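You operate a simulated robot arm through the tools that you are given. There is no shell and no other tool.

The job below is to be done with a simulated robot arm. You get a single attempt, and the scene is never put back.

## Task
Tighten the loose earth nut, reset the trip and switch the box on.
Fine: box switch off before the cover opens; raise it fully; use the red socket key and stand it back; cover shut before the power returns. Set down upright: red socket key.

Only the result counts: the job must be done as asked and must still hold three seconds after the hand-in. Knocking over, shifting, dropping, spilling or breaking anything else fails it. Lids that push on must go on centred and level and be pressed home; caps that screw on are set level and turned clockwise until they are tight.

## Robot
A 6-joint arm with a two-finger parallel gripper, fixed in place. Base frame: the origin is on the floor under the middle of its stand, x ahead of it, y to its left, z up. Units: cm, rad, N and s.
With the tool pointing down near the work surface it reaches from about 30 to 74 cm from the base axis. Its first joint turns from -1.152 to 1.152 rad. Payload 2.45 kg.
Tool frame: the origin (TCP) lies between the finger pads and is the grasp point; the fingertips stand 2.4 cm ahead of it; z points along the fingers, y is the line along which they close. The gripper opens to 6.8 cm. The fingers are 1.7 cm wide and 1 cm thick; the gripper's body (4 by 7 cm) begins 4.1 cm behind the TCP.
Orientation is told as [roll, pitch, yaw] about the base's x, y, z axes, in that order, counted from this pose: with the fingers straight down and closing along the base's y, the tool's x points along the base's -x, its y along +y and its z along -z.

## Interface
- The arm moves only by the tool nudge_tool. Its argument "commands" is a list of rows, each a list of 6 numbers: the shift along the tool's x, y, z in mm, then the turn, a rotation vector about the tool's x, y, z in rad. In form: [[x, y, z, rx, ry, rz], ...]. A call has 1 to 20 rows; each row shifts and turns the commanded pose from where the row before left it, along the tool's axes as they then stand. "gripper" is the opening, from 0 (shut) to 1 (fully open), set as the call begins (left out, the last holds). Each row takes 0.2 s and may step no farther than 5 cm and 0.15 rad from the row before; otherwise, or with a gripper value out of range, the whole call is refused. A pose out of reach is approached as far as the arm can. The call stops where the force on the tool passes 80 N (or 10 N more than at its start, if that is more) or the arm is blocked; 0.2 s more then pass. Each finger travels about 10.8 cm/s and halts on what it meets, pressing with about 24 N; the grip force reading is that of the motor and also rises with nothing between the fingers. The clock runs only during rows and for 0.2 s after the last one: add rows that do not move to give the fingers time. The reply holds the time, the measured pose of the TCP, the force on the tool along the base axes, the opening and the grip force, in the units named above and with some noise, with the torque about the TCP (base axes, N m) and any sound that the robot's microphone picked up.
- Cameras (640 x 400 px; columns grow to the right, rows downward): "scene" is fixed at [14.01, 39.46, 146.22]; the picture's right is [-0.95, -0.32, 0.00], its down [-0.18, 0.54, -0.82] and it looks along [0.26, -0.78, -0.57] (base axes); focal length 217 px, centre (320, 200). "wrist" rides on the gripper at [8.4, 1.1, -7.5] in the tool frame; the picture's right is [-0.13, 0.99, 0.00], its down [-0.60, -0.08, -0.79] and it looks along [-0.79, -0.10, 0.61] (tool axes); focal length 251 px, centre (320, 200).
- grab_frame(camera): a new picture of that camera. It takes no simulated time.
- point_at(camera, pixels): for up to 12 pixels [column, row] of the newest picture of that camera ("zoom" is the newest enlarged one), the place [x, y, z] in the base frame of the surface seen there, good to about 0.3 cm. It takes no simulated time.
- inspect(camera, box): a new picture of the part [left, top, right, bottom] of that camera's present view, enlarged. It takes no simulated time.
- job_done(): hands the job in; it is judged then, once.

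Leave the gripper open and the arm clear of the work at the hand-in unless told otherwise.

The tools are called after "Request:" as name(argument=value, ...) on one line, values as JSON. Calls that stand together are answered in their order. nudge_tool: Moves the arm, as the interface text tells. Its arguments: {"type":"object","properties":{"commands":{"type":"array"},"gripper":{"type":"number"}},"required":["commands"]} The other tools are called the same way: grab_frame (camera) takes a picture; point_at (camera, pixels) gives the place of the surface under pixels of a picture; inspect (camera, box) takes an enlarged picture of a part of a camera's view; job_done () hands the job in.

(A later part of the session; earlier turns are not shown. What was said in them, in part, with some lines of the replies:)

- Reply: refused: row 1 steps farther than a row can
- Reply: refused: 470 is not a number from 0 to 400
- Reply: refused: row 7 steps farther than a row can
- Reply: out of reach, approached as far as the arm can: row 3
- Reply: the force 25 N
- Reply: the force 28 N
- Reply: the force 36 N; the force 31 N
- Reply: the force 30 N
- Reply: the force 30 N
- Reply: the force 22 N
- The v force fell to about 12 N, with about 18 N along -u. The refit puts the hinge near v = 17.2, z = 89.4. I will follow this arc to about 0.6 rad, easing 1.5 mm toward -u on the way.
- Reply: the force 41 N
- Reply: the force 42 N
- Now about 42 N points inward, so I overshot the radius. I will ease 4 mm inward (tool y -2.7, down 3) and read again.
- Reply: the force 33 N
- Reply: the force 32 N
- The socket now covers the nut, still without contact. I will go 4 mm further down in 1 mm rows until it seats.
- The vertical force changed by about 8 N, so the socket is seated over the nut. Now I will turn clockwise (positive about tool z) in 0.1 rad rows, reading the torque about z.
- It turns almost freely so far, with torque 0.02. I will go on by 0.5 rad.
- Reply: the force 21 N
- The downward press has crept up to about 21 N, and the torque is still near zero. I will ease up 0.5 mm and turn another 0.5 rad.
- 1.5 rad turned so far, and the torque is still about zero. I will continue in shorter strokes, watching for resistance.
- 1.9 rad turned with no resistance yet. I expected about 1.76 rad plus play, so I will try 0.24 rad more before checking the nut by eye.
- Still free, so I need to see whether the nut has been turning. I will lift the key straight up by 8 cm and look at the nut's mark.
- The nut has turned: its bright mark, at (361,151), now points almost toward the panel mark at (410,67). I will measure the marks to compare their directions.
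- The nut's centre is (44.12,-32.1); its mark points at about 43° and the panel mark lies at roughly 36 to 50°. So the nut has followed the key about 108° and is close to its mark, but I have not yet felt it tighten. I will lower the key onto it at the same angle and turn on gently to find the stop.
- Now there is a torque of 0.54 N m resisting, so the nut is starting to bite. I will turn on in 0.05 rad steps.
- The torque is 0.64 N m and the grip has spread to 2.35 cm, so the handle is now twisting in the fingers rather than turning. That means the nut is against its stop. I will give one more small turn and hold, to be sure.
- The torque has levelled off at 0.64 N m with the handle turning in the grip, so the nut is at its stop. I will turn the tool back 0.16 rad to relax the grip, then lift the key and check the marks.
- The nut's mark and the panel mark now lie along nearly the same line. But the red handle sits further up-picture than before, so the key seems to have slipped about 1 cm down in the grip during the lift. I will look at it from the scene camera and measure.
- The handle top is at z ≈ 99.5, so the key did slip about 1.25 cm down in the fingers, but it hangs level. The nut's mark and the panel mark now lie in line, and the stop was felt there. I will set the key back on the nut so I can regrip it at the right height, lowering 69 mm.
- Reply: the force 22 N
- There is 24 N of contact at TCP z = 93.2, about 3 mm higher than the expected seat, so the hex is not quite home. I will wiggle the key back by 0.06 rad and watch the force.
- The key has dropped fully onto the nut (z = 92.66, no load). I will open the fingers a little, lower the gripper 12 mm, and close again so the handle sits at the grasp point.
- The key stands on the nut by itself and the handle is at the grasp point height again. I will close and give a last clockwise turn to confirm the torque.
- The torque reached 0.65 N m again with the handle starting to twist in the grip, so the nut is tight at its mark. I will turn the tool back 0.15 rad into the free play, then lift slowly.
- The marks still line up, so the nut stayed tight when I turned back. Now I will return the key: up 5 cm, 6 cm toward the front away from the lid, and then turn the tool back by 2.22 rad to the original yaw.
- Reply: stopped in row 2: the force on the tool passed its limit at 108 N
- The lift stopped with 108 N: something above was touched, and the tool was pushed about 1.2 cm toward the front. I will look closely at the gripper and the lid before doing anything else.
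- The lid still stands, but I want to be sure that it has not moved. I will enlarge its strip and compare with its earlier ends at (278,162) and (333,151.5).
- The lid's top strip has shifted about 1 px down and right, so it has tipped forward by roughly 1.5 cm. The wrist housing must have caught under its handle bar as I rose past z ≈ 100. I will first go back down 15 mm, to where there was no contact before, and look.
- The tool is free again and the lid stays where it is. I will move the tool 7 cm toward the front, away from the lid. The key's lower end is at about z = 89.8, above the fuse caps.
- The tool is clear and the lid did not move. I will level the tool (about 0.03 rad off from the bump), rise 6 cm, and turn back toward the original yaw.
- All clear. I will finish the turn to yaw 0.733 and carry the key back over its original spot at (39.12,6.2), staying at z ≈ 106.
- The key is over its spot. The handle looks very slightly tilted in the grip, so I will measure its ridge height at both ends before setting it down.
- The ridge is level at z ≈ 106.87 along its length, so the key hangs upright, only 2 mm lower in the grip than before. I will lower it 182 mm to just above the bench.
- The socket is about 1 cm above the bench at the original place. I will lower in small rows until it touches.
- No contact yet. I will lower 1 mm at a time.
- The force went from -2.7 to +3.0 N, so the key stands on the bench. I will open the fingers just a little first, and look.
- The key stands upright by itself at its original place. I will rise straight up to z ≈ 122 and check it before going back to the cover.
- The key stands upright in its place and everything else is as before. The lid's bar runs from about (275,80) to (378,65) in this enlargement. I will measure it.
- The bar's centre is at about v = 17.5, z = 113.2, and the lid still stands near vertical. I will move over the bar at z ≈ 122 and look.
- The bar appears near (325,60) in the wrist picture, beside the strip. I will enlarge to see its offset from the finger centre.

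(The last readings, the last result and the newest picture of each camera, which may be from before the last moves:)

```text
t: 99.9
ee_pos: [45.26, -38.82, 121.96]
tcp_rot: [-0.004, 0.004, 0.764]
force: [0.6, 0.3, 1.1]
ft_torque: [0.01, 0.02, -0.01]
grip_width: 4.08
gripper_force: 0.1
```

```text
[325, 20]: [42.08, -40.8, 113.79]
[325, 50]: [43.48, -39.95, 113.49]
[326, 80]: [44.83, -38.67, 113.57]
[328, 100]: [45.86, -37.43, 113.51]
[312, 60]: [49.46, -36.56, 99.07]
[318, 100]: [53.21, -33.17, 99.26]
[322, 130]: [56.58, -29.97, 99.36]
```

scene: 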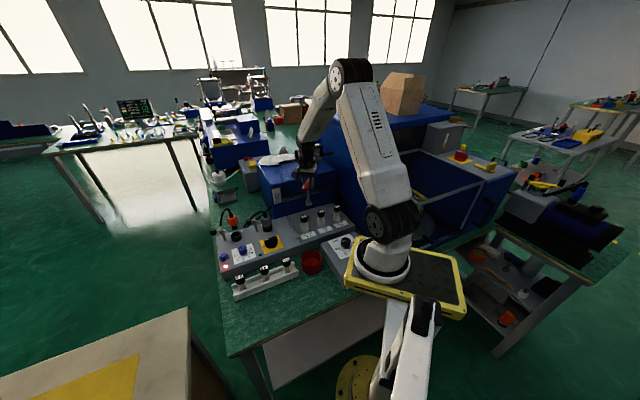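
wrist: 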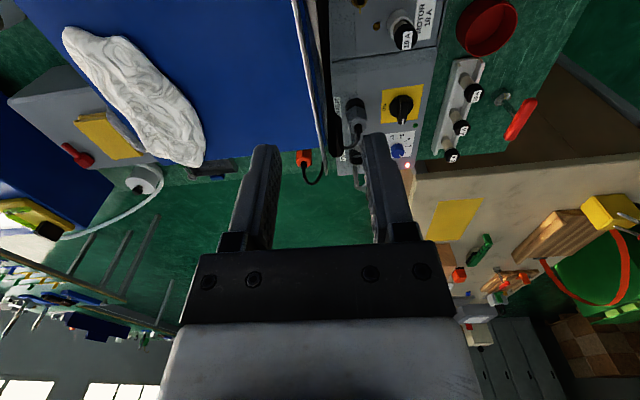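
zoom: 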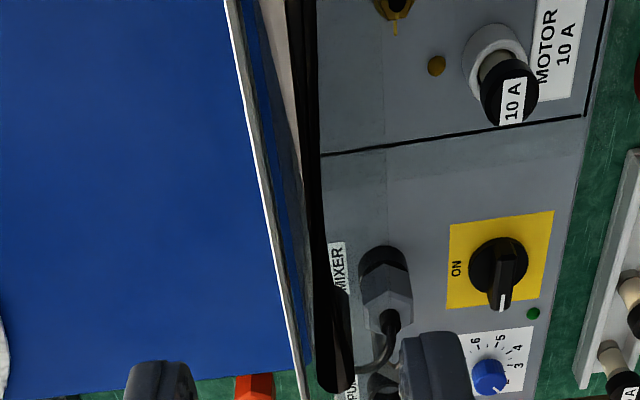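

The bar is 5 mm toward tool +y. I will shift by that, narrow the fingers to 2.4 cm and lower 9 cm so that they straddle the bar loosely.

Request:
nudge_tool(commands=[[0, 5, 0, 0, 0, 0], [0, 0, 25, 0, 0, 0], [0, 0, 25, 0, 0, 0], [0, 0, 20, 0, 0, 0], [0, 0, 18, 0, 0, 0], [0, 0, 0, 0, 0, 0]], gripper=0.4)

Request:
grab_frame(camera="wrist")

Request:
inspect(camera="scene", box=[270, 100, 345, 180])

```text
t: 101.3
ee_pos: [45.13, -38.17, 113.35]
tcp_rot: [-0.002, 0.001, 0.763]
force: [-0.7, -0.9, 0.4]
ft_torque: [0.01, -0.01, 0.0]
grip_width: 2.73
gripper_force: 0.0
```

```text
taken
```

wrist: 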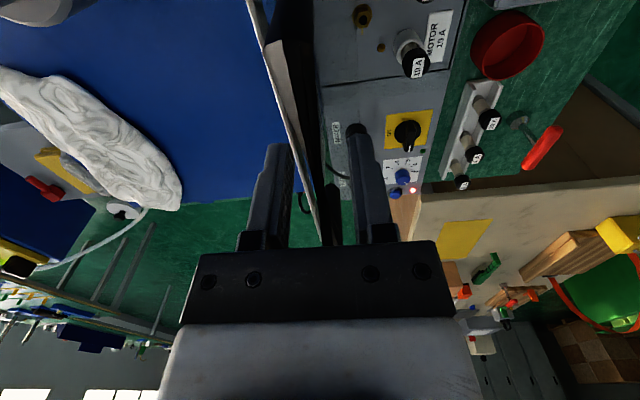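

```text
5.00 times, centred on (308, 140) of scene
```

zoom: 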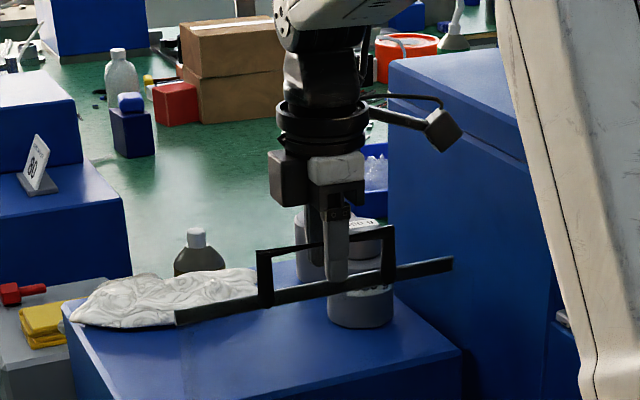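

The bar is between the fingers. I will now draw the lid forward along the arc, to about 0.95 rad.

Request:
nudge_tool(commands=[[0, 9.5, 1.5, 0, 0, 0], [0, 9.5, 2, 0, 0, 0], [0, 9.5, 2, 0, 0, 0], [0, 11, 2.5, 0, 0, 0], [0, 11.2, 3, 0, 0, 0], [0, 11.2, 3, 0, 0, 0], [0, 10.6, 4, 0, 0, 0], [0, 10.6, 4.5, 0, 0, 0], [0, 10.6, 4.8, 0, 0, 0], [0, 9.8, 5.6, 0, 0, 0], [0, 9.8, 6, 0, 0, 0], [0, 9.8, 6.3, 0, 0, 0], [0, 0, 0, 0, 0, 0]])

Request:
grab_frame(camera="wrist")

Request:
inspect(camera="scene", box=[260, 120, 360, 220])

```text
t: 104.1
ee_pos: [36.56, -29.44, 108.65]
tcp_rot: [-0.001, 0.002, 0.765]
force: [0.8, 1.3, -0.5]
ft_torque: [-0.01, -0.01, -0.01]
grip_width: 2.73
gripper_force: 0.2
```

```text
taken
```

wrist: 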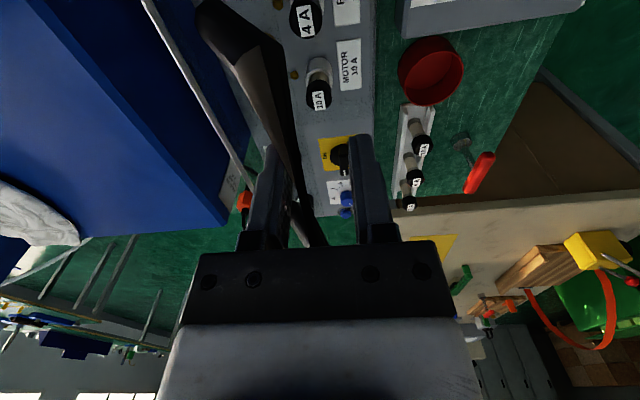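

```text
4.00 times, centred on (310, 170) of scene
```

zoom: 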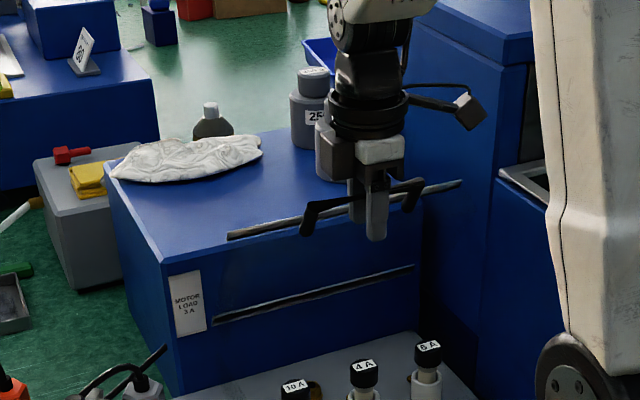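

The lid follows. I will continue along the arc to about 0.65 rad.

Request:
nudge_tool(commands=[[0, 8.8, 7, 0, 0, 0], [0, 8.8, 7.4, 0, 0, 0], [0, 8.8, 7.7, 0, 0, 0], [0, 7.8, 8.3, 0, 0, 0], [0, 7.6, 8.6, 0, 0, 0], [0, 7.5, 8.9, 0, 0, 0], [0, 0, 0, 0, 0, 0]])

Request:
grab_frame(camera="wrist")

Request:
inspect(camera="scene", box=[270, 140, 370, 240])

```text
t: 105.7
ee_pos: [33.11, -25.85, 104.11]
tcp_rot: [-0.002, 0.0, 0.764]
force: [0.5, -1.1, 0.1]
ft_torque: [0.0, -0.02, 0.0]
grip_width: 2.77
gripper_force: 0.6
```

```text
taken
```

wrist: 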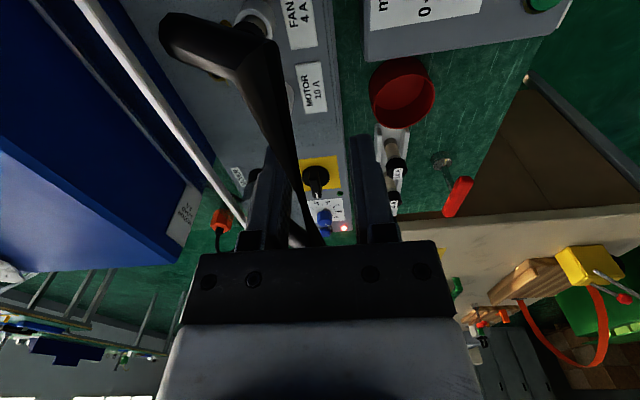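

```text
4.00 times, centred on (320, 190) of scene
```

zoom: 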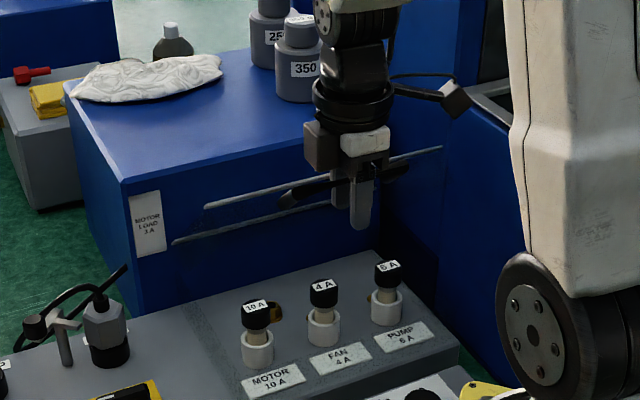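

The lid stays wherever it is put, with no force. For the lower half I will push the bar down from above with closed fingers. First I will rise 7 cm clear of the bar, close the fingers, and check.

Request:
nudge_tool(commands=[[0, 0, -25, 0, 0, 0], [0, 0, -25, 0, 0, 0], [0, 0, -20, 0, 0, 0], [0, 0, 0, 0, 0, 0]])

Request:
nudge_tool(commands=[[0, 0, 0, 0, 0, 0], [0, 0, 0, 0, 0, 0], [0, 0, 0, 0, 0, 0]], gripper=0)

Request:
grab_frame(camera="wrist")

Request:
inspect(camera="scene", box=[270, 130, 370, 230])

Request:
point_at(camera="wrist", pixels=[[300, 60], [308, 90], [312, 120], [316, 140], [290, 40]])

```text
t: 106.7
ee_pos: [33.09, -26.0, 111.09]
tcp_rot: [-0.001, 0.002, 0.764]
force: [0.6, 0.2, -0.3]
ft_torque: [0.02, -0.05, 0.0]
grip_width: 2.74
gripper_force: 0.0
```

```text
t: 107.5
ee_pos: [33.18, -25.95, 110.96]
tcp_rot: [-0.002, 0.003, 0.765]
force: [-0.3, -0.6, -0.1]
ft_torque: [0.02, 0.04, 0.02]
grip_width: 0.01
gripper_force: 23.2
```

```text
taken
```

wrist: 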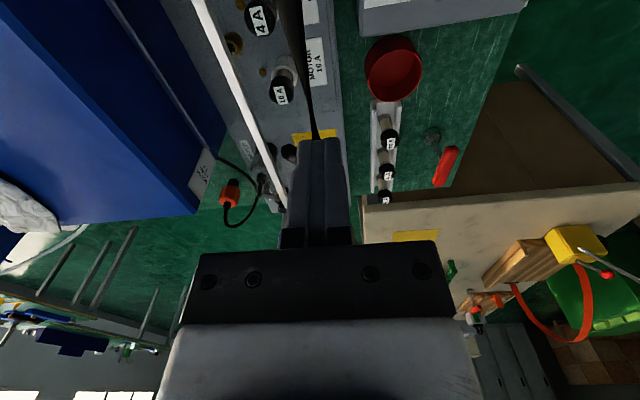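

```text
4.00 times, centred on (320, 180) of scene
```

zoom: 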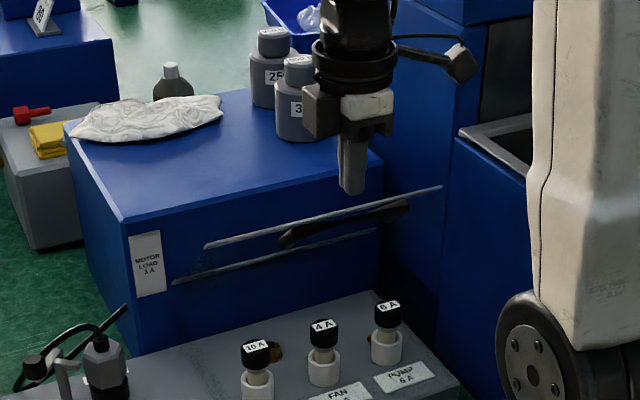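

```text
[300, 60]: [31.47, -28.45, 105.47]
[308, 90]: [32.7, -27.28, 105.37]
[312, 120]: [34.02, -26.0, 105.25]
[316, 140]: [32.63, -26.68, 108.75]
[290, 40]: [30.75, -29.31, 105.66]
```

The fingers are closed above the bar, which is at v = 0.72, z ≈ 104.8. I will shift 4 mm back to be over it, come down to touch, and push it along the arc to about 0.5 rad.

Request:
nudge_tool(commands=[[0, -4, 10, 0, 0, 0], [0, 0, 10, 0, 0, 0], [0, 0, 10, 0, 0, 0], [0, 4, 6.6, 0, 0, 0], [0, 4, 6.6, 0, 0, 0], [0, 4, 6.6, 0, 0, 0], [0, 4, 6.6, 0, 0, 0], [0, 4, 6.6, 0, 0, 0], [0, 4, 6.6, 0, 0, 0], [0, 0, 0, 0, 0, 0]])

Request:
grab_frame(camera="wrist")

Request:
inspect(camera="scene", box=[270, 150, 370, 250])

```text
t: 109.7
ee_pos: [31.64, -24.58, 104.06]
tcp_rot: [-0.002, 0.002, 0.765]
force: [0.4, -0.7, -0.1]
ft_torque: [-0.03, 0.0, -0.02]
grip_width: 0.0
gripper_force: 23.7
```

```text
taken
```

wrist: 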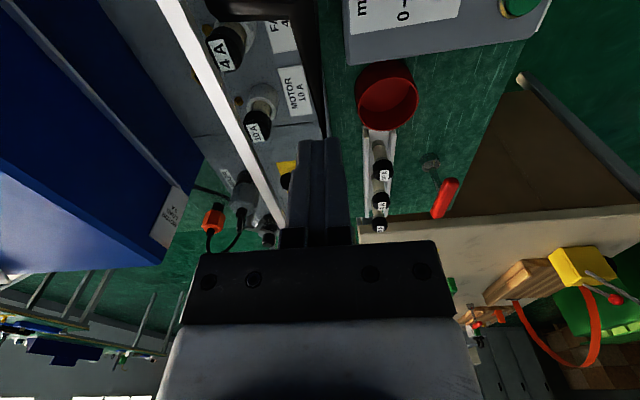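

```text
4.00 times, centred on (320, 200) of scene
```

zoom: 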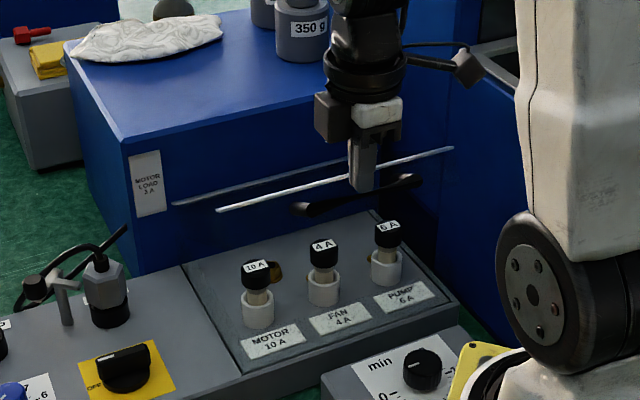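

The lid is going down under the fingertips with no noticeable force. I will continue to about 0.1 rad.

Request:
nudge_tool(commands=[[0, 3.6, 6.8, 0, 0, 0], [0, 3.4, 6.9, 0, 0, 0], [0, 3.2, 7, 0, 0, 0], [0, 2.8, 7.1, 0, 0, 0], [0, 2.6, 7.2, 0, 0, 0], [0, 2.4, 7.3, 0, 0, 0], [0, 2, 7.4, 0, 0, 0], [0, 1.8, 7.4, 0, 0, 0], [0, 1.6, 7.5, 0, 0, 0], [0, 1.4, 7.5, 0, 0, 0], [0, 1.2, 7.5, 0, 0, 0], [0, 1, 7.5, 0, 0, 0], [0, 0, 0, 0, 0, 0]])

Request:
grab_frame(camera="wrist")

Request:
inspect(camera="scene", box=[280, 170, 380, 260])

```text
t: 112.5
ee_pos: [29.89, -22.43, 95.43]
tcp_rot: [-0.003, 0.0, 0.765]
force: [-0.1, -0.3, -0.1]
ft_torque: [-0.03, 0.0, -0.04]
grip_width: 0.02
gripper_force: 23.9
```

```text
taken
```

wrist: 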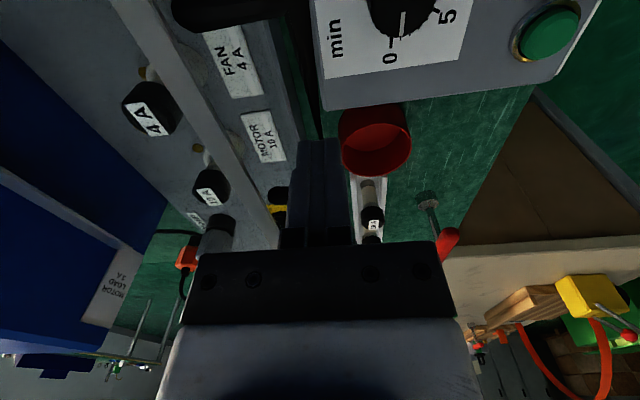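

```text
4.44 times, centred on (330, 215) of scene
```

zoom: 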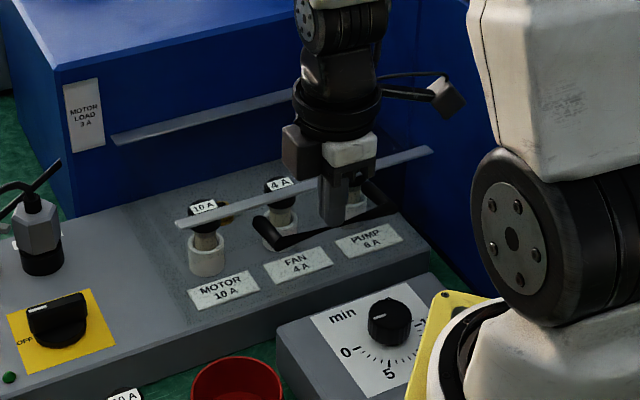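

Nearly closed, still no force. I will push down another 33 mm, then in single millimetres until it is home.

Request:
nudge_tool(commands=[[0, 0.5, 6, 0, 0, 0], [0, 0.3, 6, 0, 0, 0], [0, 0, 6, 0, 0, 0], [0, 0, 6, 0, 0, 0], [0, 0, 5, 0, 0, 0], [0, 0, 3, 0, 0, 0], [0, 0, 0, 0, 0, 0]])

Request:
nudge_tool(commands=[[0, 0, 1.5, 0, 0, 0], [0, 0, 1.5, 0, 0, 0], [0, 0, 0, 0, 0, 0]])

Request:
inspect(camera="scene", box=[280, 170, 380, 260])

```text
t: 114.1
ee_pos: [29.87, -22.61, 92.12]
tcp_rot: [-0.004, 0.002, 0.765]
force: [-1.9, 3.0, 22.1]
ft_torque: [0.12, 0.03, -0.03]
grip_width: 0.0
gripper_force: 23.2
```

```text
t: 114.7
ee_pos: [29.87, -22.62, 92.11]
tcp_rot: [-0.004, 0.002, 0.764]
force: [-7.7, 6.8, 37.0]
ft_torque: [0.26, 0.18, -0.02]
grip_width: 0.0
gripper_force: 23.6
stopped in row 2: the force on the tool passed its limit at 87 N (the readings are from after the stop); the commanded pose is now the measured one
```

```text
4.44 times, centred on (330, 215) of scene
```

zoom: 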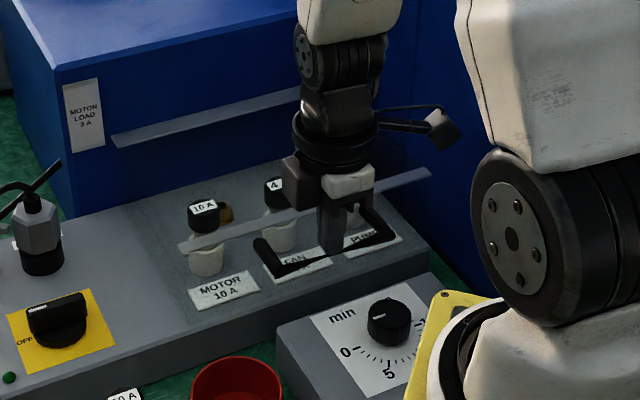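

The lid is home: it took 22 N and then hit the stop firmly. I will rise 12 cm and check that it stays shut.

Request:
nudge_tool(commands=[[0, 0, -20, 0, 0, 0], [0, 0, -40, 0, 0, 0], [0, 0, -40, 0, 0, 0], [0, 0, -30, 0, 0, 0], [0, 0, 0, 0, 0, 0], [0, 0, 0, 0, 0, 0]])

Request:
inspect(camera="scene", box=[280, 195, 360, 255])

Request:
inspect(camera="scene", box=[215, 235, 265, 275])

Request:
point_at(camera="zoom", pixels=[[115, 190], [105, 180], [125, 210], [85, 200], [150, 195], [118, 230], [130, 290]])

```text
t: 116.1
ee_pos: [29.92, -22.34, 104.99]
tcp_rot: [-0.005, 0.001, 0.763]
force: [-0.3, -0.4, 0.2]
ft_torque: [0.01, 0.02, -0.01]
grip_width: 0.0
gripper_force: 23.7
```

```text
6.67 times, centred on (320, 225) of scene
```

zoom: 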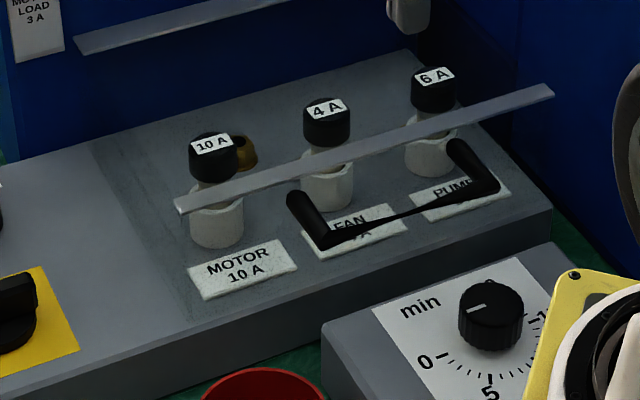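

```text
10.00 times, centred on (240, 255) of scene
```

zoom: 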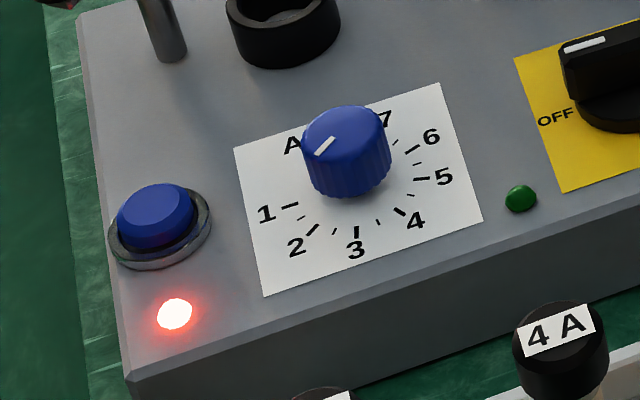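

```text
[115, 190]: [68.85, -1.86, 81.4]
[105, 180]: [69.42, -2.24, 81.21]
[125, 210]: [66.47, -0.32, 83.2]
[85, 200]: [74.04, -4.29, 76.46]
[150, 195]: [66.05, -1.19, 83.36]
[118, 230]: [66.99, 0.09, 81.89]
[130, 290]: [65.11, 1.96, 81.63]
```

The cover is shut exactly as at the start. Next is the blue reset button beside the red lamp. I will measure its top.

Request:
inspect(camera="scene", box=[220, 245, 245, 270])

Request:
point_at(camera="zoom", pixels=[[255, 195], [220, 195], [290, 185], [255, 165], [250, 215], [270, 180], [235, 205]])

```text
16.00 times, centred on (232, 258) of scene
```

zoom: 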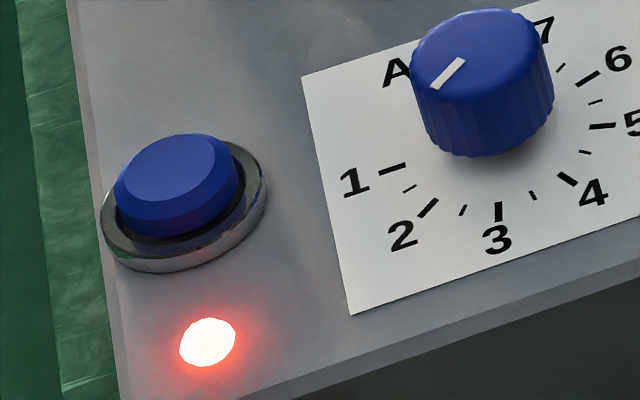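

```text
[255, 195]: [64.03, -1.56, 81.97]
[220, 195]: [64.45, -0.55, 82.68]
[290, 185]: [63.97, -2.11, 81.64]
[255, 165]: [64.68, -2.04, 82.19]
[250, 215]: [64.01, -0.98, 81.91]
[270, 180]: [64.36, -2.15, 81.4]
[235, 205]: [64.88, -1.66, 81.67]
```

In this enlargement the blue top is centred near (165,168). I will measure there and around its rim.

Request:
point_at(camera="zoom", pixels=[[165, 168], [130, 180], [200, 155], [165, 145], [165, 195], [180, 215], [115, 240], [255, 170], [180, 265]])

```text
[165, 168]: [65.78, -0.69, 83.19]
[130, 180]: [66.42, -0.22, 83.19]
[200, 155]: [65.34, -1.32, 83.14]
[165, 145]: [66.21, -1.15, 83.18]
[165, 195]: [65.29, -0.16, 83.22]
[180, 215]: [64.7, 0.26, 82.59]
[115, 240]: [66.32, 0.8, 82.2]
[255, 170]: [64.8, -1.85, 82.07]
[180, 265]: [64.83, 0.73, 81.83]
```

The button top is at (65.8,-0.7,83.2). Before going there I will check the height of the lever and connector near that corner.

Request:
grab_frame(camera="scene")

Request:
point_at(camera="scene", pixels=[[224, 229], [213, 232], [230, 233], [229, 245], [235, 235], [233, 219], [250, 222]])

```text
taken
```

scene: 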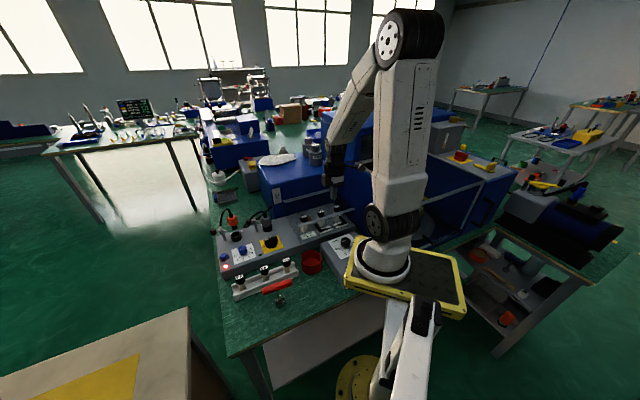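

```text
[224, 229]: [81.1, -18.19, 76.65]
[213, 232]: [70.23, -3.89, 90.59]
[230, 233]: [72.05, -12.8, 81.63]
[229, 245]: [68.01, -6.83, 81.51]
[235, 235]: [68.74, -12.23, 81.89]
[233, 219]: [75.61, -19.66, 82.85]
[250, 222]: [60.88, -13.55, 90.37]
```

A lever knob stands at (70.2,-3.9) up to z ≈ 90.6, about 5 cm behind the button. With the gripper's long side along u (yaw -0.807) I keep clear of it. I will travel at z = 105 to above the button, then turn.

Request:
nudge_tool(commands=[[-45.4, -10.2, 0, 0, 0, 0], [-45.4, -10.2, 0, 0, 0, 0], [-45.4, -10.2, 0, 0, 0, 0], [-45.4, -10.2, 0, 0, 0, 0], [-45.4, -10.2, 0, 0, 0, 0], [-45.4, -10.2, 0, 0, 0, 0], [-45.4, -10.2, 0, 0, 0, 0], [-45.4, -10.2, 0, 0, 0, 0], [-45.4, -10.2, 0, 0, 0, 0], [0, 0, 0, 0, 0, 0]])

Request:
nudge_tool(commands=[[0, 0, 0, 0, 0, 0.143], [0, 0, 0, 0, 0, 0.143], [0, 0, 0, 0, 0, 0.143], [0, 0, 0, 0, 0, 0.143], [0, 0, 0, 0, 0, 0.143], [0, 0, 0, 0, 0, 0.143], [0, 0, 0, 0, 0, 0.143], [0, 0, 0, 0, 0, 0.143], [0, 0, 0, 0, 0, 0.143], [0, 0, 0, 0, 0, 0.143], [0, 0, 0, 0, 0, 0.141], [0, 0, 0, 0, 0, 0]])

Request:
grab_frame(camera="wrist")

Request:
inspect(camera="scene", box=[195, 190, 305, 300])

```text
t: 118.3
ee_pos: [65.75, -0.81, 105.15]
tcp_rot: [-0.004, 0.003, 0.764]
force: [0.0, -0.5, -1.2]
ft_torque: [0.0, -0.01, -0.02]
grip_width: 0.0
gripper_force: 23.6
```

```text
t: 120.9
ee_pos: [65.6, -0.88, 105.06]
tcp_rot: [-0.002, -0.004, -0.809]
force: [0.2, -0.1, 0.2]
ft_torque: [-0.01, 0.02, -0.01]
grip_width: 0.0
gripper_force: 23.8
```

```text
taken
```

wrist: 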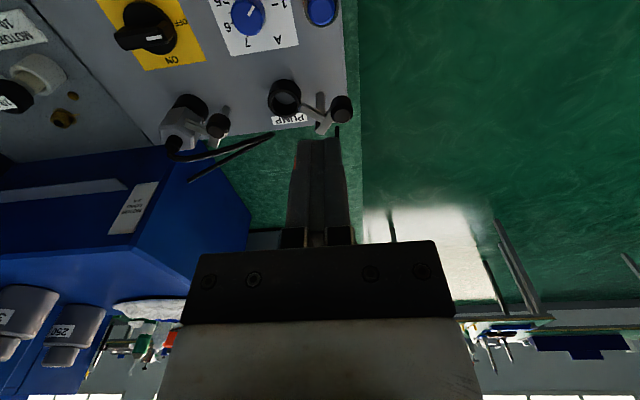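

```text
3.64 times, centred on (250, 245) of scene
```

zoom: 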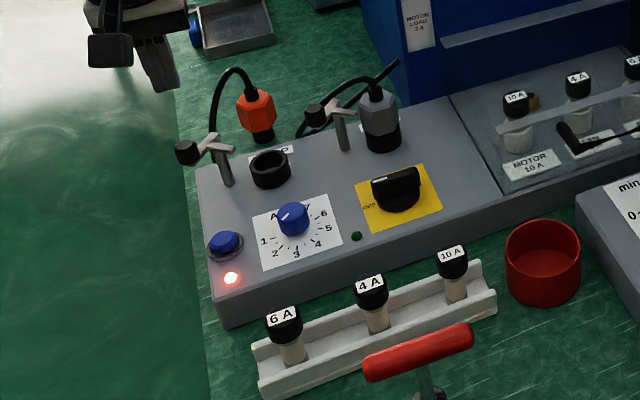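

The button shows at about (322,8). I will measure it in this view as well.

Request:
inspect(camera="wrist", box=[290, 0, 354, 40])

Request:
point_at(camera="zoom", pixels=[[320, 60], [320, 120], [320, 180], [230, 100], [410, 100], [320, 220]])

```text
10.00 times, centred on (322, 20) of wrist
```

zoom: 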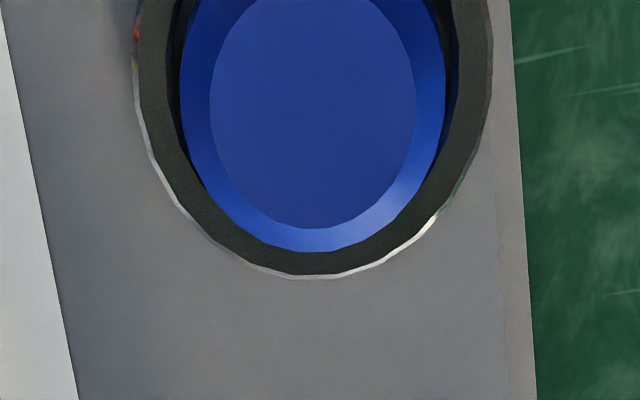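

```text
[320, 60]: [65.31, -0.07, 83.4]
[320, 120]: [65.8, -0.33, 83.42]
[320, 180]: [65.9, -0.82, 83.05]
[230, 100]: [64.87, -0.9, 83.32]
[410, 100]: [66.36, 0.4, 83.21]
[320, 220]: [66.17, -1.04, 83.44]
```

The views put the button's centre at about (65.7,-0.45). I will shift +3.5 mm and +2.5 mm, descend 16.5 cm and look.

Request:
nudge_tool(commands=[[3.5, 2.5, 30, 0, 0, 0], [0, 0, 40, 0, 0, 0], [0, 0, 40, 0, 0, 0], [0, 0, 35, 0, 0, 0], [0, 0, 20, 0, 0, 0], [0, 0, 0, 0, 0, 0]])

Request:
grab_frame(camera="wrist")

Request:
inspect(camera="scene", box=[200, 210, 270, 280])

```text
t: 122.3
ee_pos: [65.73, -0.49, 88.47]
tcp_rot: [0.0, -0.005, -0.806]
force: [0.7, 0.0, 0.7]
ft_torque: [-0.01, 0.0, -0.04]
grip_width: 0.03
gripper_force: 23.5
```

```text
taken
```

wrist: 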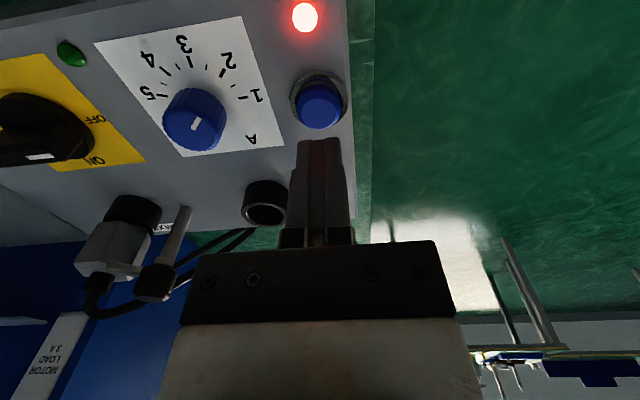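

```text
5.71 times, centred on (235, 245) of scene
```

zoom: 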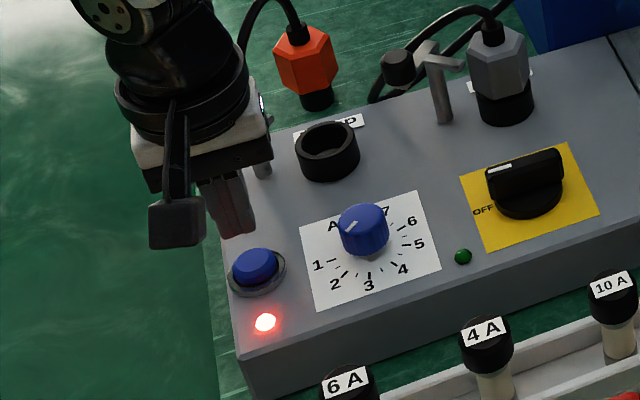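

The button top is at about (321,105), a few millimetres toward the front of the finger axis. I will measure once more and correct.

Request:
point_at(camera="wrist", pixels=[[320, 95], [320, 105], [320, 115], [305, 105], [335, 105], [320, 122]])

Request:
inspect(camera="wrist", box=[270, 60, 370, 160])

```text
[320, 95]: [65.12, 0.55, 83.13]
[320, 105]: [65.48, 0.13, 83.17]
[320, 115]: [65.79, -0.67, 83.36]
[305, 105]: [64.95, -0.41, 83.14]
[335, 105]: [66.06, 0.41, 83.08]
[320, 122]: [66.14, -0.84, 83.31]
```

```text
4.00 times, centred on (320, 110) of wrist
```

zoom: 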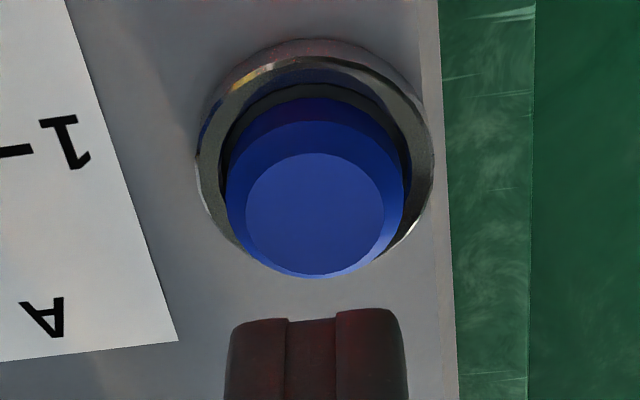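

Enlarged, the top face is centred at (318.8,113), right on the axis. I will lower 27 mm and then press in 1 mm rows.

Request:
nudge_tool(commands=[[0, 0, 12, 0, 0, 0], [0, 0, 10, 0, 0, 0], [0, 0, 5, 0, 0, 0], [0, 0, 0, 0, 0, 0]])

Request:
nudge_tool(commands=[[0, 0, 1, 0, 0, 0], [0, 0, 1, 0, 0, 0], [0, 0, 1, 0, 0, 0], [0, 0, 0, 0, 0, 0]])

Request:
inspect(camera="scene", box=[200, 220, 270, 280])

```text
t: 123.3
ee_pos: [65.66, -0.48, 85.91]
tcp_rot: [-0.001, -0.006, -0.806]
force: [-0.2, 0.3, 0.1]
ft_torque: [0.01, 0.04, 0.01]
grip_width: 0.0
gripper_force: 23.6
```

```text
t: 124.3
ee_pos: [65.62, -0.43, 85.57]
tcp_rot: [-0.001, -0.005, -0.806]
force: [0.1, -0.1, 1.4]
ft_torque: [-0.02, -0.03, 0.01]
grip_width: 0.0
gripper_force: 23.8
```

```text
6.67 times, centred on (235, 250) of scene
```

zoom: 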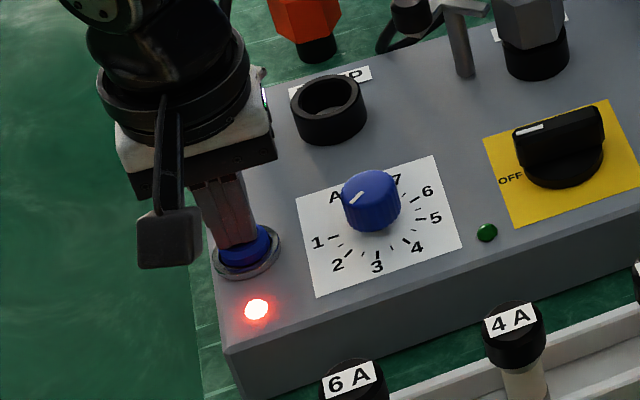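

Just touching now (1.4 N), and the red lamp is still lit. I will press on in 1 mm rows.

Request:
nudge_tool(commands=[[0, 0, 1, 0, 0, 0], [0, 0, 1, 0, 0, 0], [0, 0, 1, 0, 0, 0], [0, 0, 0, 0, 0, 0]])

Request:
inspect(camera="scene", box=[200, 220, 270, 280])

```text
t: 125.3
ee_pos: [65.71, -0.52, 85.32]
tcp_rot: [-0.001, -0.005, -0.806]
force: [0.6, -1.2, 2.4]
ft_torque: [-0.02, -0.01, 0.01]
grip_width: 0.0
gripper_force: 23.8
heard: click
```

```text
6.67 times, centred on (235, 250) of scene
```

zoom: 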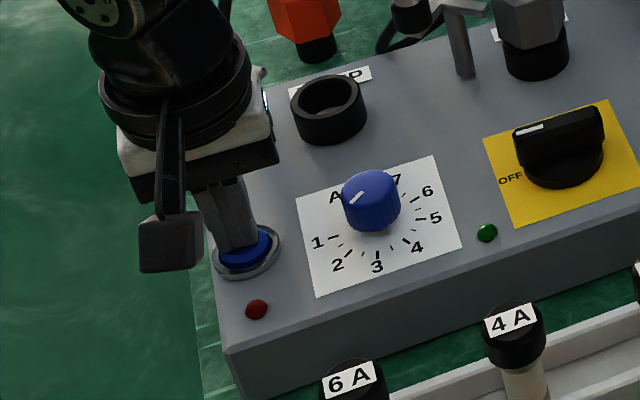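

A click was heard and the red lamp went out, so the trip is reset. I will rise to z ≈ 105, turn back to yaw 0.764 and open the fingers part way.

Request:
nudge_tool(commands=[[0, 0, -15, 0, 0, 0], [0, 0, -40, 0, 0, 0], [0, 0, -45, 0, 0, 0], [0, 0, -45, 0, 0, 0], [0, 0, -45, 0, 0, 0], [0, 0, 0, 0, 0, -0.143], [0, 0, 0, 0, 0, -0.143], [0, 0, 0, 0, 0, -0.143], [0, 0, 0, 0, 0, -0.143], [0, 0, 0, 0, 0, -0.143], [0, 0, 0, 0, 0, -0.143], [0, 0, 0, 0, 0, -0.143], [0, 0, 0, 0, 0, -0.143], [0, 0, 0, 0, 0, -0.143], [0, 0, 0, 0, 0, -0.143], [0, 0, 0, 0, 0, -0.141], [0, 0, 0, 0, 0, 0]])

Request:
nudge_tool(commands=[[45.1, 1, 0, 0, 0, 0], [45.1, 1, 0, 0, 0, 0], [45.1, 1, 0, 0, 0, 0], [45.1, 1, 0, 0, 0, 0], [0, 0, 0, 0, 0, 0]], gripper=0.6)

Request:
grab_frame(camera="wrist")

Request:
inspect(camera="scene", box=[210, 190, 350, 300])

```text
t: 128.9
ee_pos: [65.7, -0.33, 104.23]
tcp_rot: [-0.005, 0.0, 0.767]
force: [0.0, 0.1, 0.5]
ft_torque: [-0.04, 0.02, -0.03]
grip_width: 0.0
gripper_force: 23.6
```

```text
t: 130.1
ee_pos: [52.18, -12.59, 104.17]
tcp_rot: [-0.006, 0.002, 0.765]
force: [0.0, 0.0, -0.8]
ft_torque: [0.0, 0.01, -0.02]
grip_width: 4.11
gripper_force: 0.0
```

```text
taken
```

wrist: 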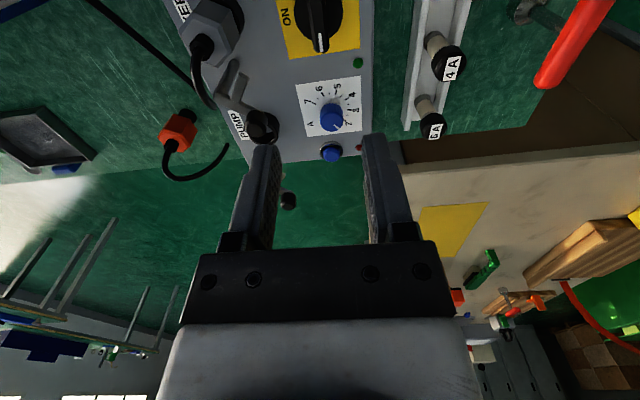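

```text
3.64 times, centred on (280, 245) of scene
```

zoom: 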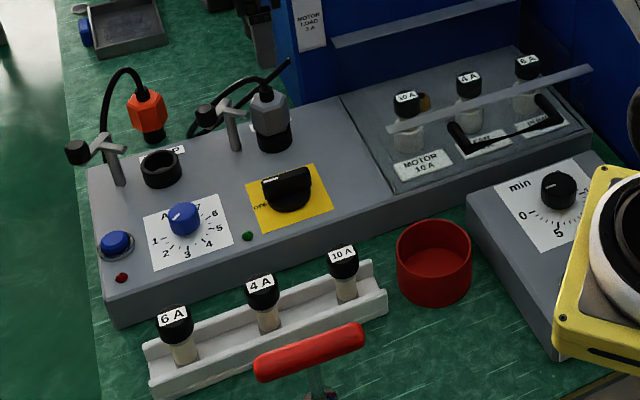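

The red lamp is off and the cover is shut. The knob bar shows at (318,25), now along the OFF direction. The turning centre from before is (52.27,-12.75). I will adjust by 1.5 mm, descend 14.7 cm and check.

Request:
nudge_tool(commands=[[0.5, -1.5, 27, 0, 0, 0], [0, 0, 40, 0, 0, 0], [0, 0, 40, 0, 0, 0], [0, 0, 40, 0, 0, 0], [0, 0, 0, 0, 0, 0]])

Request:
grab_frame(camera="wrist")

Request:
inspect(camera="wrist", box=[260, 20, 400, 160])

```text
t: 131.3
ee_pos: [52.51, -12.54, 89.67]
tcp_rot: [-0.005, 0.003, 0.765]
force: [-0.7, -0.3, -0.2]
ft_torque: [-0.01, 0.02, -0.02]
grip_width: 4.09
gripper_force: 0.2
```

```text
taken
```

wrist: 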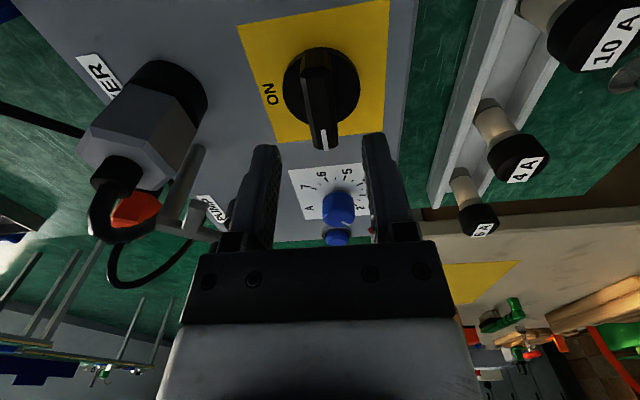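

```text
2.86 times, centred on (330, 90) of wrist
```

zoom: 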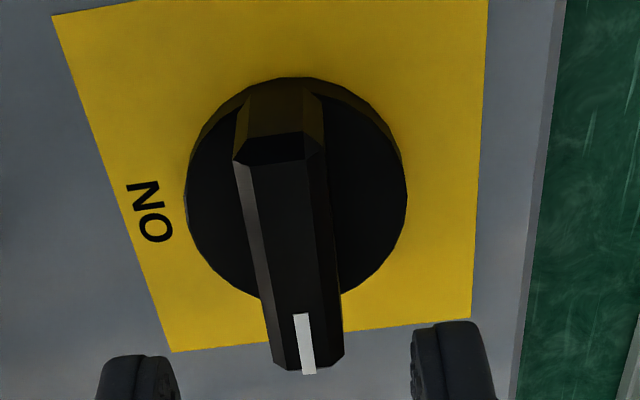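

The bar is centred between the fingers, with the axis about 2.5 mm toward tool +x. I will correct that, lower 41 mm and close on the bar.

Request:
nudge_tool(commands=[[2.5, 0.5, 15, 0, 0, 0], [0, 0, 15, 0, 0, 0], [0, 0, 11, 0, 0, 0], [0, 0, 0, 0, 0, 0]])

Request:
nudge_tool(commands=[[0, 0, 0, 0, 0, 0], [0, 0, 0, 0, 0, 0], [0, 0, 0, 0, 0, 0]], gripper=0)

```text
t: 132.3
ee_pos: [52.25, -12.88, 85.52]
tcp_rot: [-0.005, 0.002, 0.764]
force: [0.1, 0.2, 0.2]
ft_torque: [0.02, 0.02, 0.0]
grip_width: 4.1
gripper_force: 0.1
```

```text
t: 133.1
ee_pos: [52.18, -12.8, 85.41]
tcp_rot: [-0.003, 0.002, 0.765]
force: [1.1, 0.2, -1.2]
ft_torque: [0.47, 0.07, -0.01]
grip_width: 1.59
gripper_force: 35.1
```

The bar is held, 1.59 cm wide, with almost no side force. I will turn it clockwise toward ON by 0.8 rad first.

Request:
nudge_tool(commands=[[0, 0, 0, 0, 0, 0.1], [0, 0, 0, 0, 0, 0.1], [0, 0, 0, 0, 0, 0.1], [0, 0, 0, 0, 0, 0.1], [0, 0, 0, 0, 0, 0]])

Request:
nudge_tool(commands=[[0, 0, 0, 0, 0, 0.1], [0, 0, 0, 0, 0, 0.1], [0, 0, 0, 0, 0, 0.1], [0, 0, 0, 0, 0, 0.1], [0, 0, 0, 0, 0, 0]])

Request:
nudge_tool(commands=[[0, 0, 0, 0, 0, 0.1], [0, 0, 0, 0, 0, 0.1], [0, 0, 0, 0, 0, 0.1], [0, 0, 0, 0, 0, 0.1], [0, 0, 0, 0, 0, 0]])

Request:
inspect(camera="scene", box=[215, 205, 335, 280])

```text
t: 134.3
ee_pos: [52.15, -12.75, 85.38]
tcp_rot: [-0.003, 0.001, 0.364]
force: [0.7, 24.0, -3.5]
ft_torque: [0.45, 0.57, 0.03]
grip_width: 1.58
gripper_force: 35.4
```

```text
t: 135.5
ee_pos: [52.29, -12.66, 85.46]
tcp_rot: [-0.004, -0.001, -0.037]
force: [-5.4, 30.8, 9.3]
ft_torque: [0.73, 0.69, 0.03]
grip_width: 1.58
gripper_force: 35.0
```

```text
t: 136.7
ee_pos: [52.27, -12.74, 85.46]
tcp_rot: [-0.003, -0.002, -0.435]
force: [-6.7, 32.8, 12.5]
ft_torque: [1.03, 0.52, 0.04]
grip_width: 1.59
gripper_force: 35.2
```

```text
5.33 times, centred on (275, 242) of scene
```

zoom: 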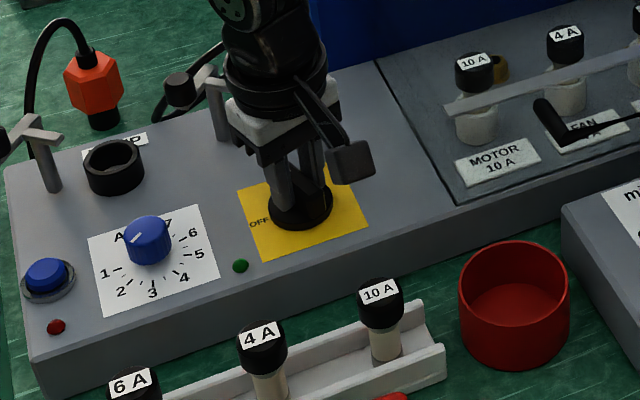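

Turning well, though about 33 N has built up toward +y. I will ease 1.5 mm along tool y and 1 mm along tool x, and finish the turn.

Request:
nudge_tool(commands=[[1, 1.5, 0, 0, 0, 0], [0, 0, 0, 0, 0, 0.1], [0, 0, 0, 0, 0, 0.1], [0, 0, 0, 0, 0, 0.1], [0, 0, 0, 0, 0, 0]])

Request:
inspect(camera="scene", box=[215, 205, 335, 280])

```text
t: 137.9
ee_pos: [52.31, -12.59, 85.39]
tcp_rot: [-0.001, -0.004, -0.736]
force: [-3.1, 21.0, 7.9]
ft_torque: [0.86, 0.41, -0.01]
grip_width: 1.59
gripper_force: 35.2
```

```text
5.33 times, centred on (275, 242) of scene
```

zoom: 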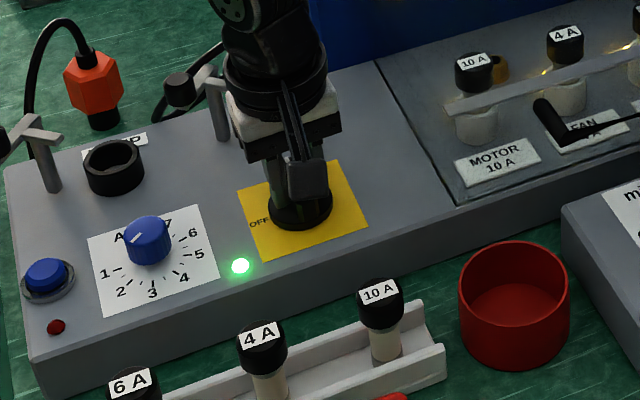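

The green lamp is on and the red one stays off. I will complete the turn to the ON mark with another 0.08 rad.

Request:
nudge_tool(commands=[[0, 0, 0, 0, 0, 0.04], [0, 0, 0, 0, 0, 0.04], [0, 0, 0, 0, 0, 0]])

Request:
nudge_tool(commands=[[0, 0, 0, 0, 0, 0], [0, 0, 0, 0, 0, 0], [0, 0, -20, 0, 0, 0], [0, 0, -40, 0, 0, 0], [0, 0, -45, 0, 0, 0], [0, 0, -45, 0, 0, 0], [0, 0, -45, 0, 0, 0], [0, 0, 0, 0, 0, 0]], gripper=0.6)

Request:
inspect(camera="scene", box=[215, 205, 345, 310])

Request:
inspect(camera="scene", box=[250, 228, 290, 258])

```text
t: 138.7
ee_pos: [52.27, -12.68, 85.45]
tcp_rot: [-0.003, -0.007, -0.813]
force: [-0.1, 26.9, 4.1]
ft_torque: [0.33, 0.06, 0.77]
grip_width: 1.61
gripper_force: 35.1
```

```text
t: 140.5
ee_pos: [52.01, -12.75, 104.86]
tcp_rot: [-0.002, -0.003, -0.816]
force: [-0.3, 0.1, -0.6]
ft_torque: [-0.01, 0.01, 0.02]
grip_width: 4.08
gripper_force: 0.0
```

```text
3.81 times, centred on (280, 258) of scene
```

zoom: 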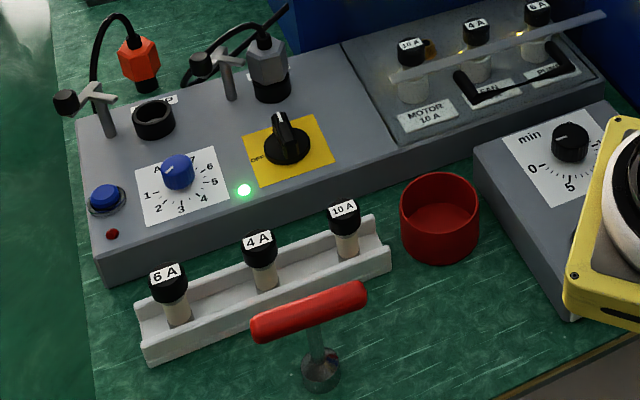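

```text
13.33 times, centred on (270, 243) of scene
```

zoom: 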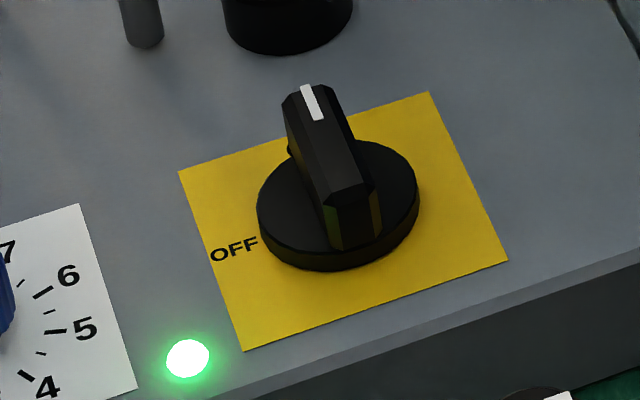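

The switch points to ON against its stop, the green lamp is lit and the red one is off. The cover is shut and the key stands. I will open the gripper fully, move up clear of the work, wait about 3 seconds and check that nothing trips again.

Request:
nudge_tool(commands=[[0, 0, -45, 0, 0, 0], [0, 0, -45, 0, 0, 0], [0, 0, -45, 0, 0, 0], [0, 0, -45, 0, 0, 0], [0, 0, -30, 0, 0, 0], [0, 0, 0, 0, 0, 0], [0, 0, 0, 0, 0, 0], [0, 0, 0, 0, 0, 0], [0, 0, 0, 0, 0, 0], [0, 0, 0, 0, 0, 0], [0, 0, 0, 0, 0, 0], [0, 0, 0, 0, 0, 0], [0, 0, 0, 0, 0, 0], [0, 0, 0, 0, 0, 0], [0, 0, 0, 0, 0, 0], [0, 0, 0, 0, 0, 0], [0, 0, 0, 0, 0, 0], [0, 0, 0, 0, 0, 0]], gripper=1)

Request:
grab_frame(camera="scene")

Request:
inspect(camera="scene", box=[200, 190, 360, 310])

Request:
grab_frame(camera="wrist")

```text
t: 144.3
ee_pos: [52.03, -12.35, 126.0]
tcp_rot: [-0.002, -0.007, -0.815]
force: [0.1, 0.4, 0.6]
ft_torque: [0.03, 0.03, 0.02]
grip_width: 6.84
gripper_force: 0.0
```

```text
taken
```

scene: 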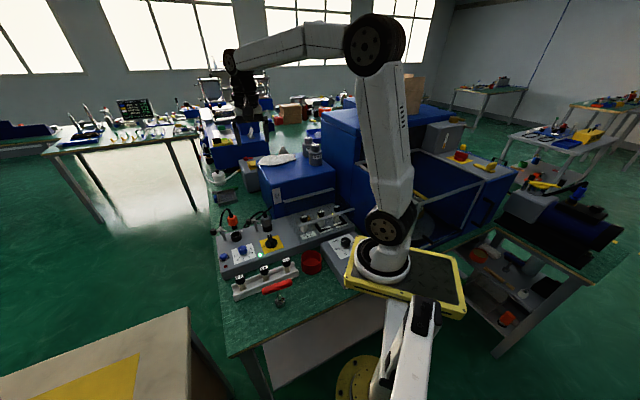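

```text
3.33 times, centred on (280, 250) of scene
```

zoom: 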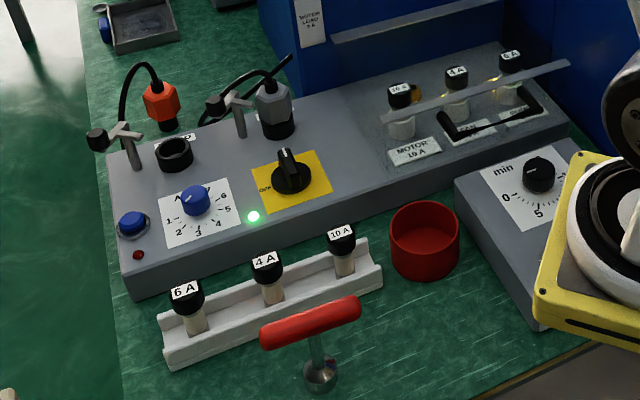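

```text
taken
```

wrist: 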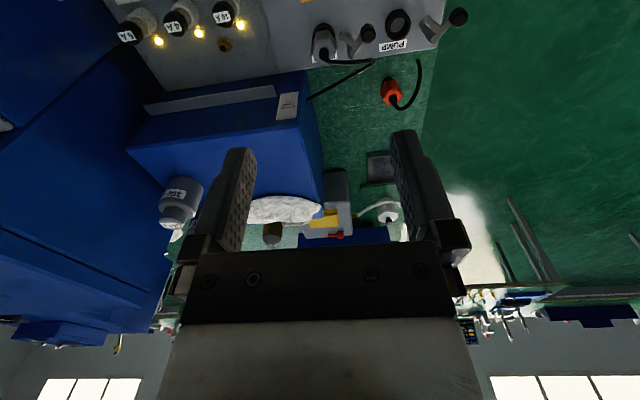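

After more than 3 seconds the green lamp is still lit, the red one is still dark, and all three fuse lamps are on. As a last check I will enlarge the nut through the cover, at (225,45).

Request:
inspect(camera="wrist", box=[200, 25, 250, 65])

Request:
inspect(camera="scene", box=[252, 268, 308, 312])

```text
10.00 times, centred on (225, 45) of wrist
```

zoom: 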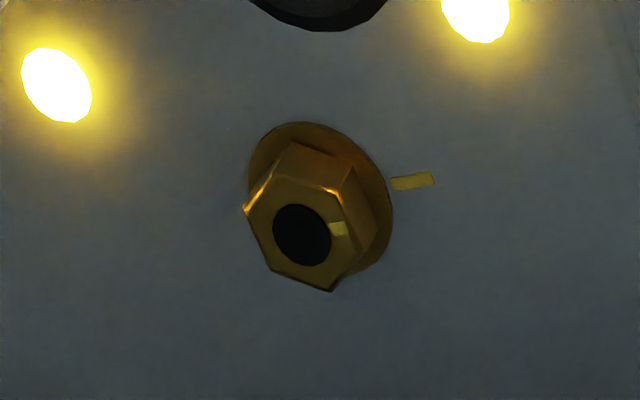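

```text
9.09 times, centred on (280, 290) of scene
```

zoom: 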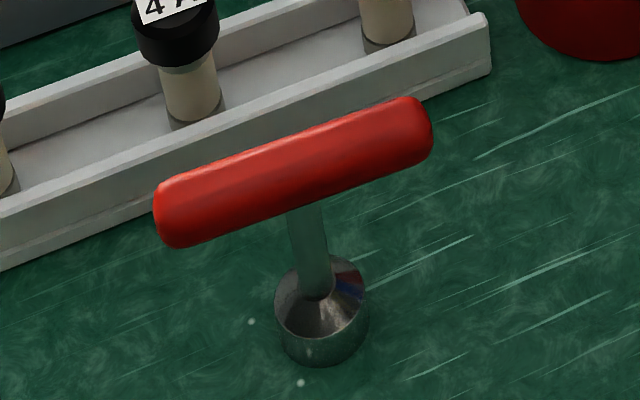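

The nut's mark lines up with the panel mark. The key stands upright where it was, the cover is shut, the trip is reset and the box is on. The gripper is open and the arm is clear, so I am handing the job in. One thing to note: on the way up after tightening, the wrist bumped the raised cover's handle (the call stopped at 108 N). I backed off, and the cover later closed fully and sits as it did at the start.

Request:
job_done()

```text
The job is handed in.
```

The earth nut is tight, the trip is reset and the box is switched on. I have handed the job in; no verdict has come back.

- **Power off first:** I turned the box switch to OFF before touching the cover, and the lamps went out.
- **Cover raised:** I lifted it to its stop, and it stayed up by itself while I worked.
- **Nut tightened:** I turned it clockwise with the red socket key until it stopped. The torque read about 0.65 N m, the most my grip on the handle can give, and the nut's mark lines up with the mark on the panel.
- **Key returned:** It stands upright within about 2 mm of where it was.
- **Cover shut, then reset and power:** I pressed the cover home before pressing reset. The button clicked and the red lamp went out. I then turned the switch to ON, and more than three seconds later the green lamp and all three fuse lamps were lit.

**Cover bumped once:** while I was lifting the key away after tightening, the wrist caught the raised cover's handle. The arm stopped at 108 N, and the cover tipped about 1 to 1.5 cm forward. I backed off and saw no damage. The cover later closed fully and looks the same as at the start.

Closing the cover also took one firm push against its stop, which reached 87 N. The key slipped about 1 cm in the fingers at one point. I regripped it while it stood on the nut and did not drop it.
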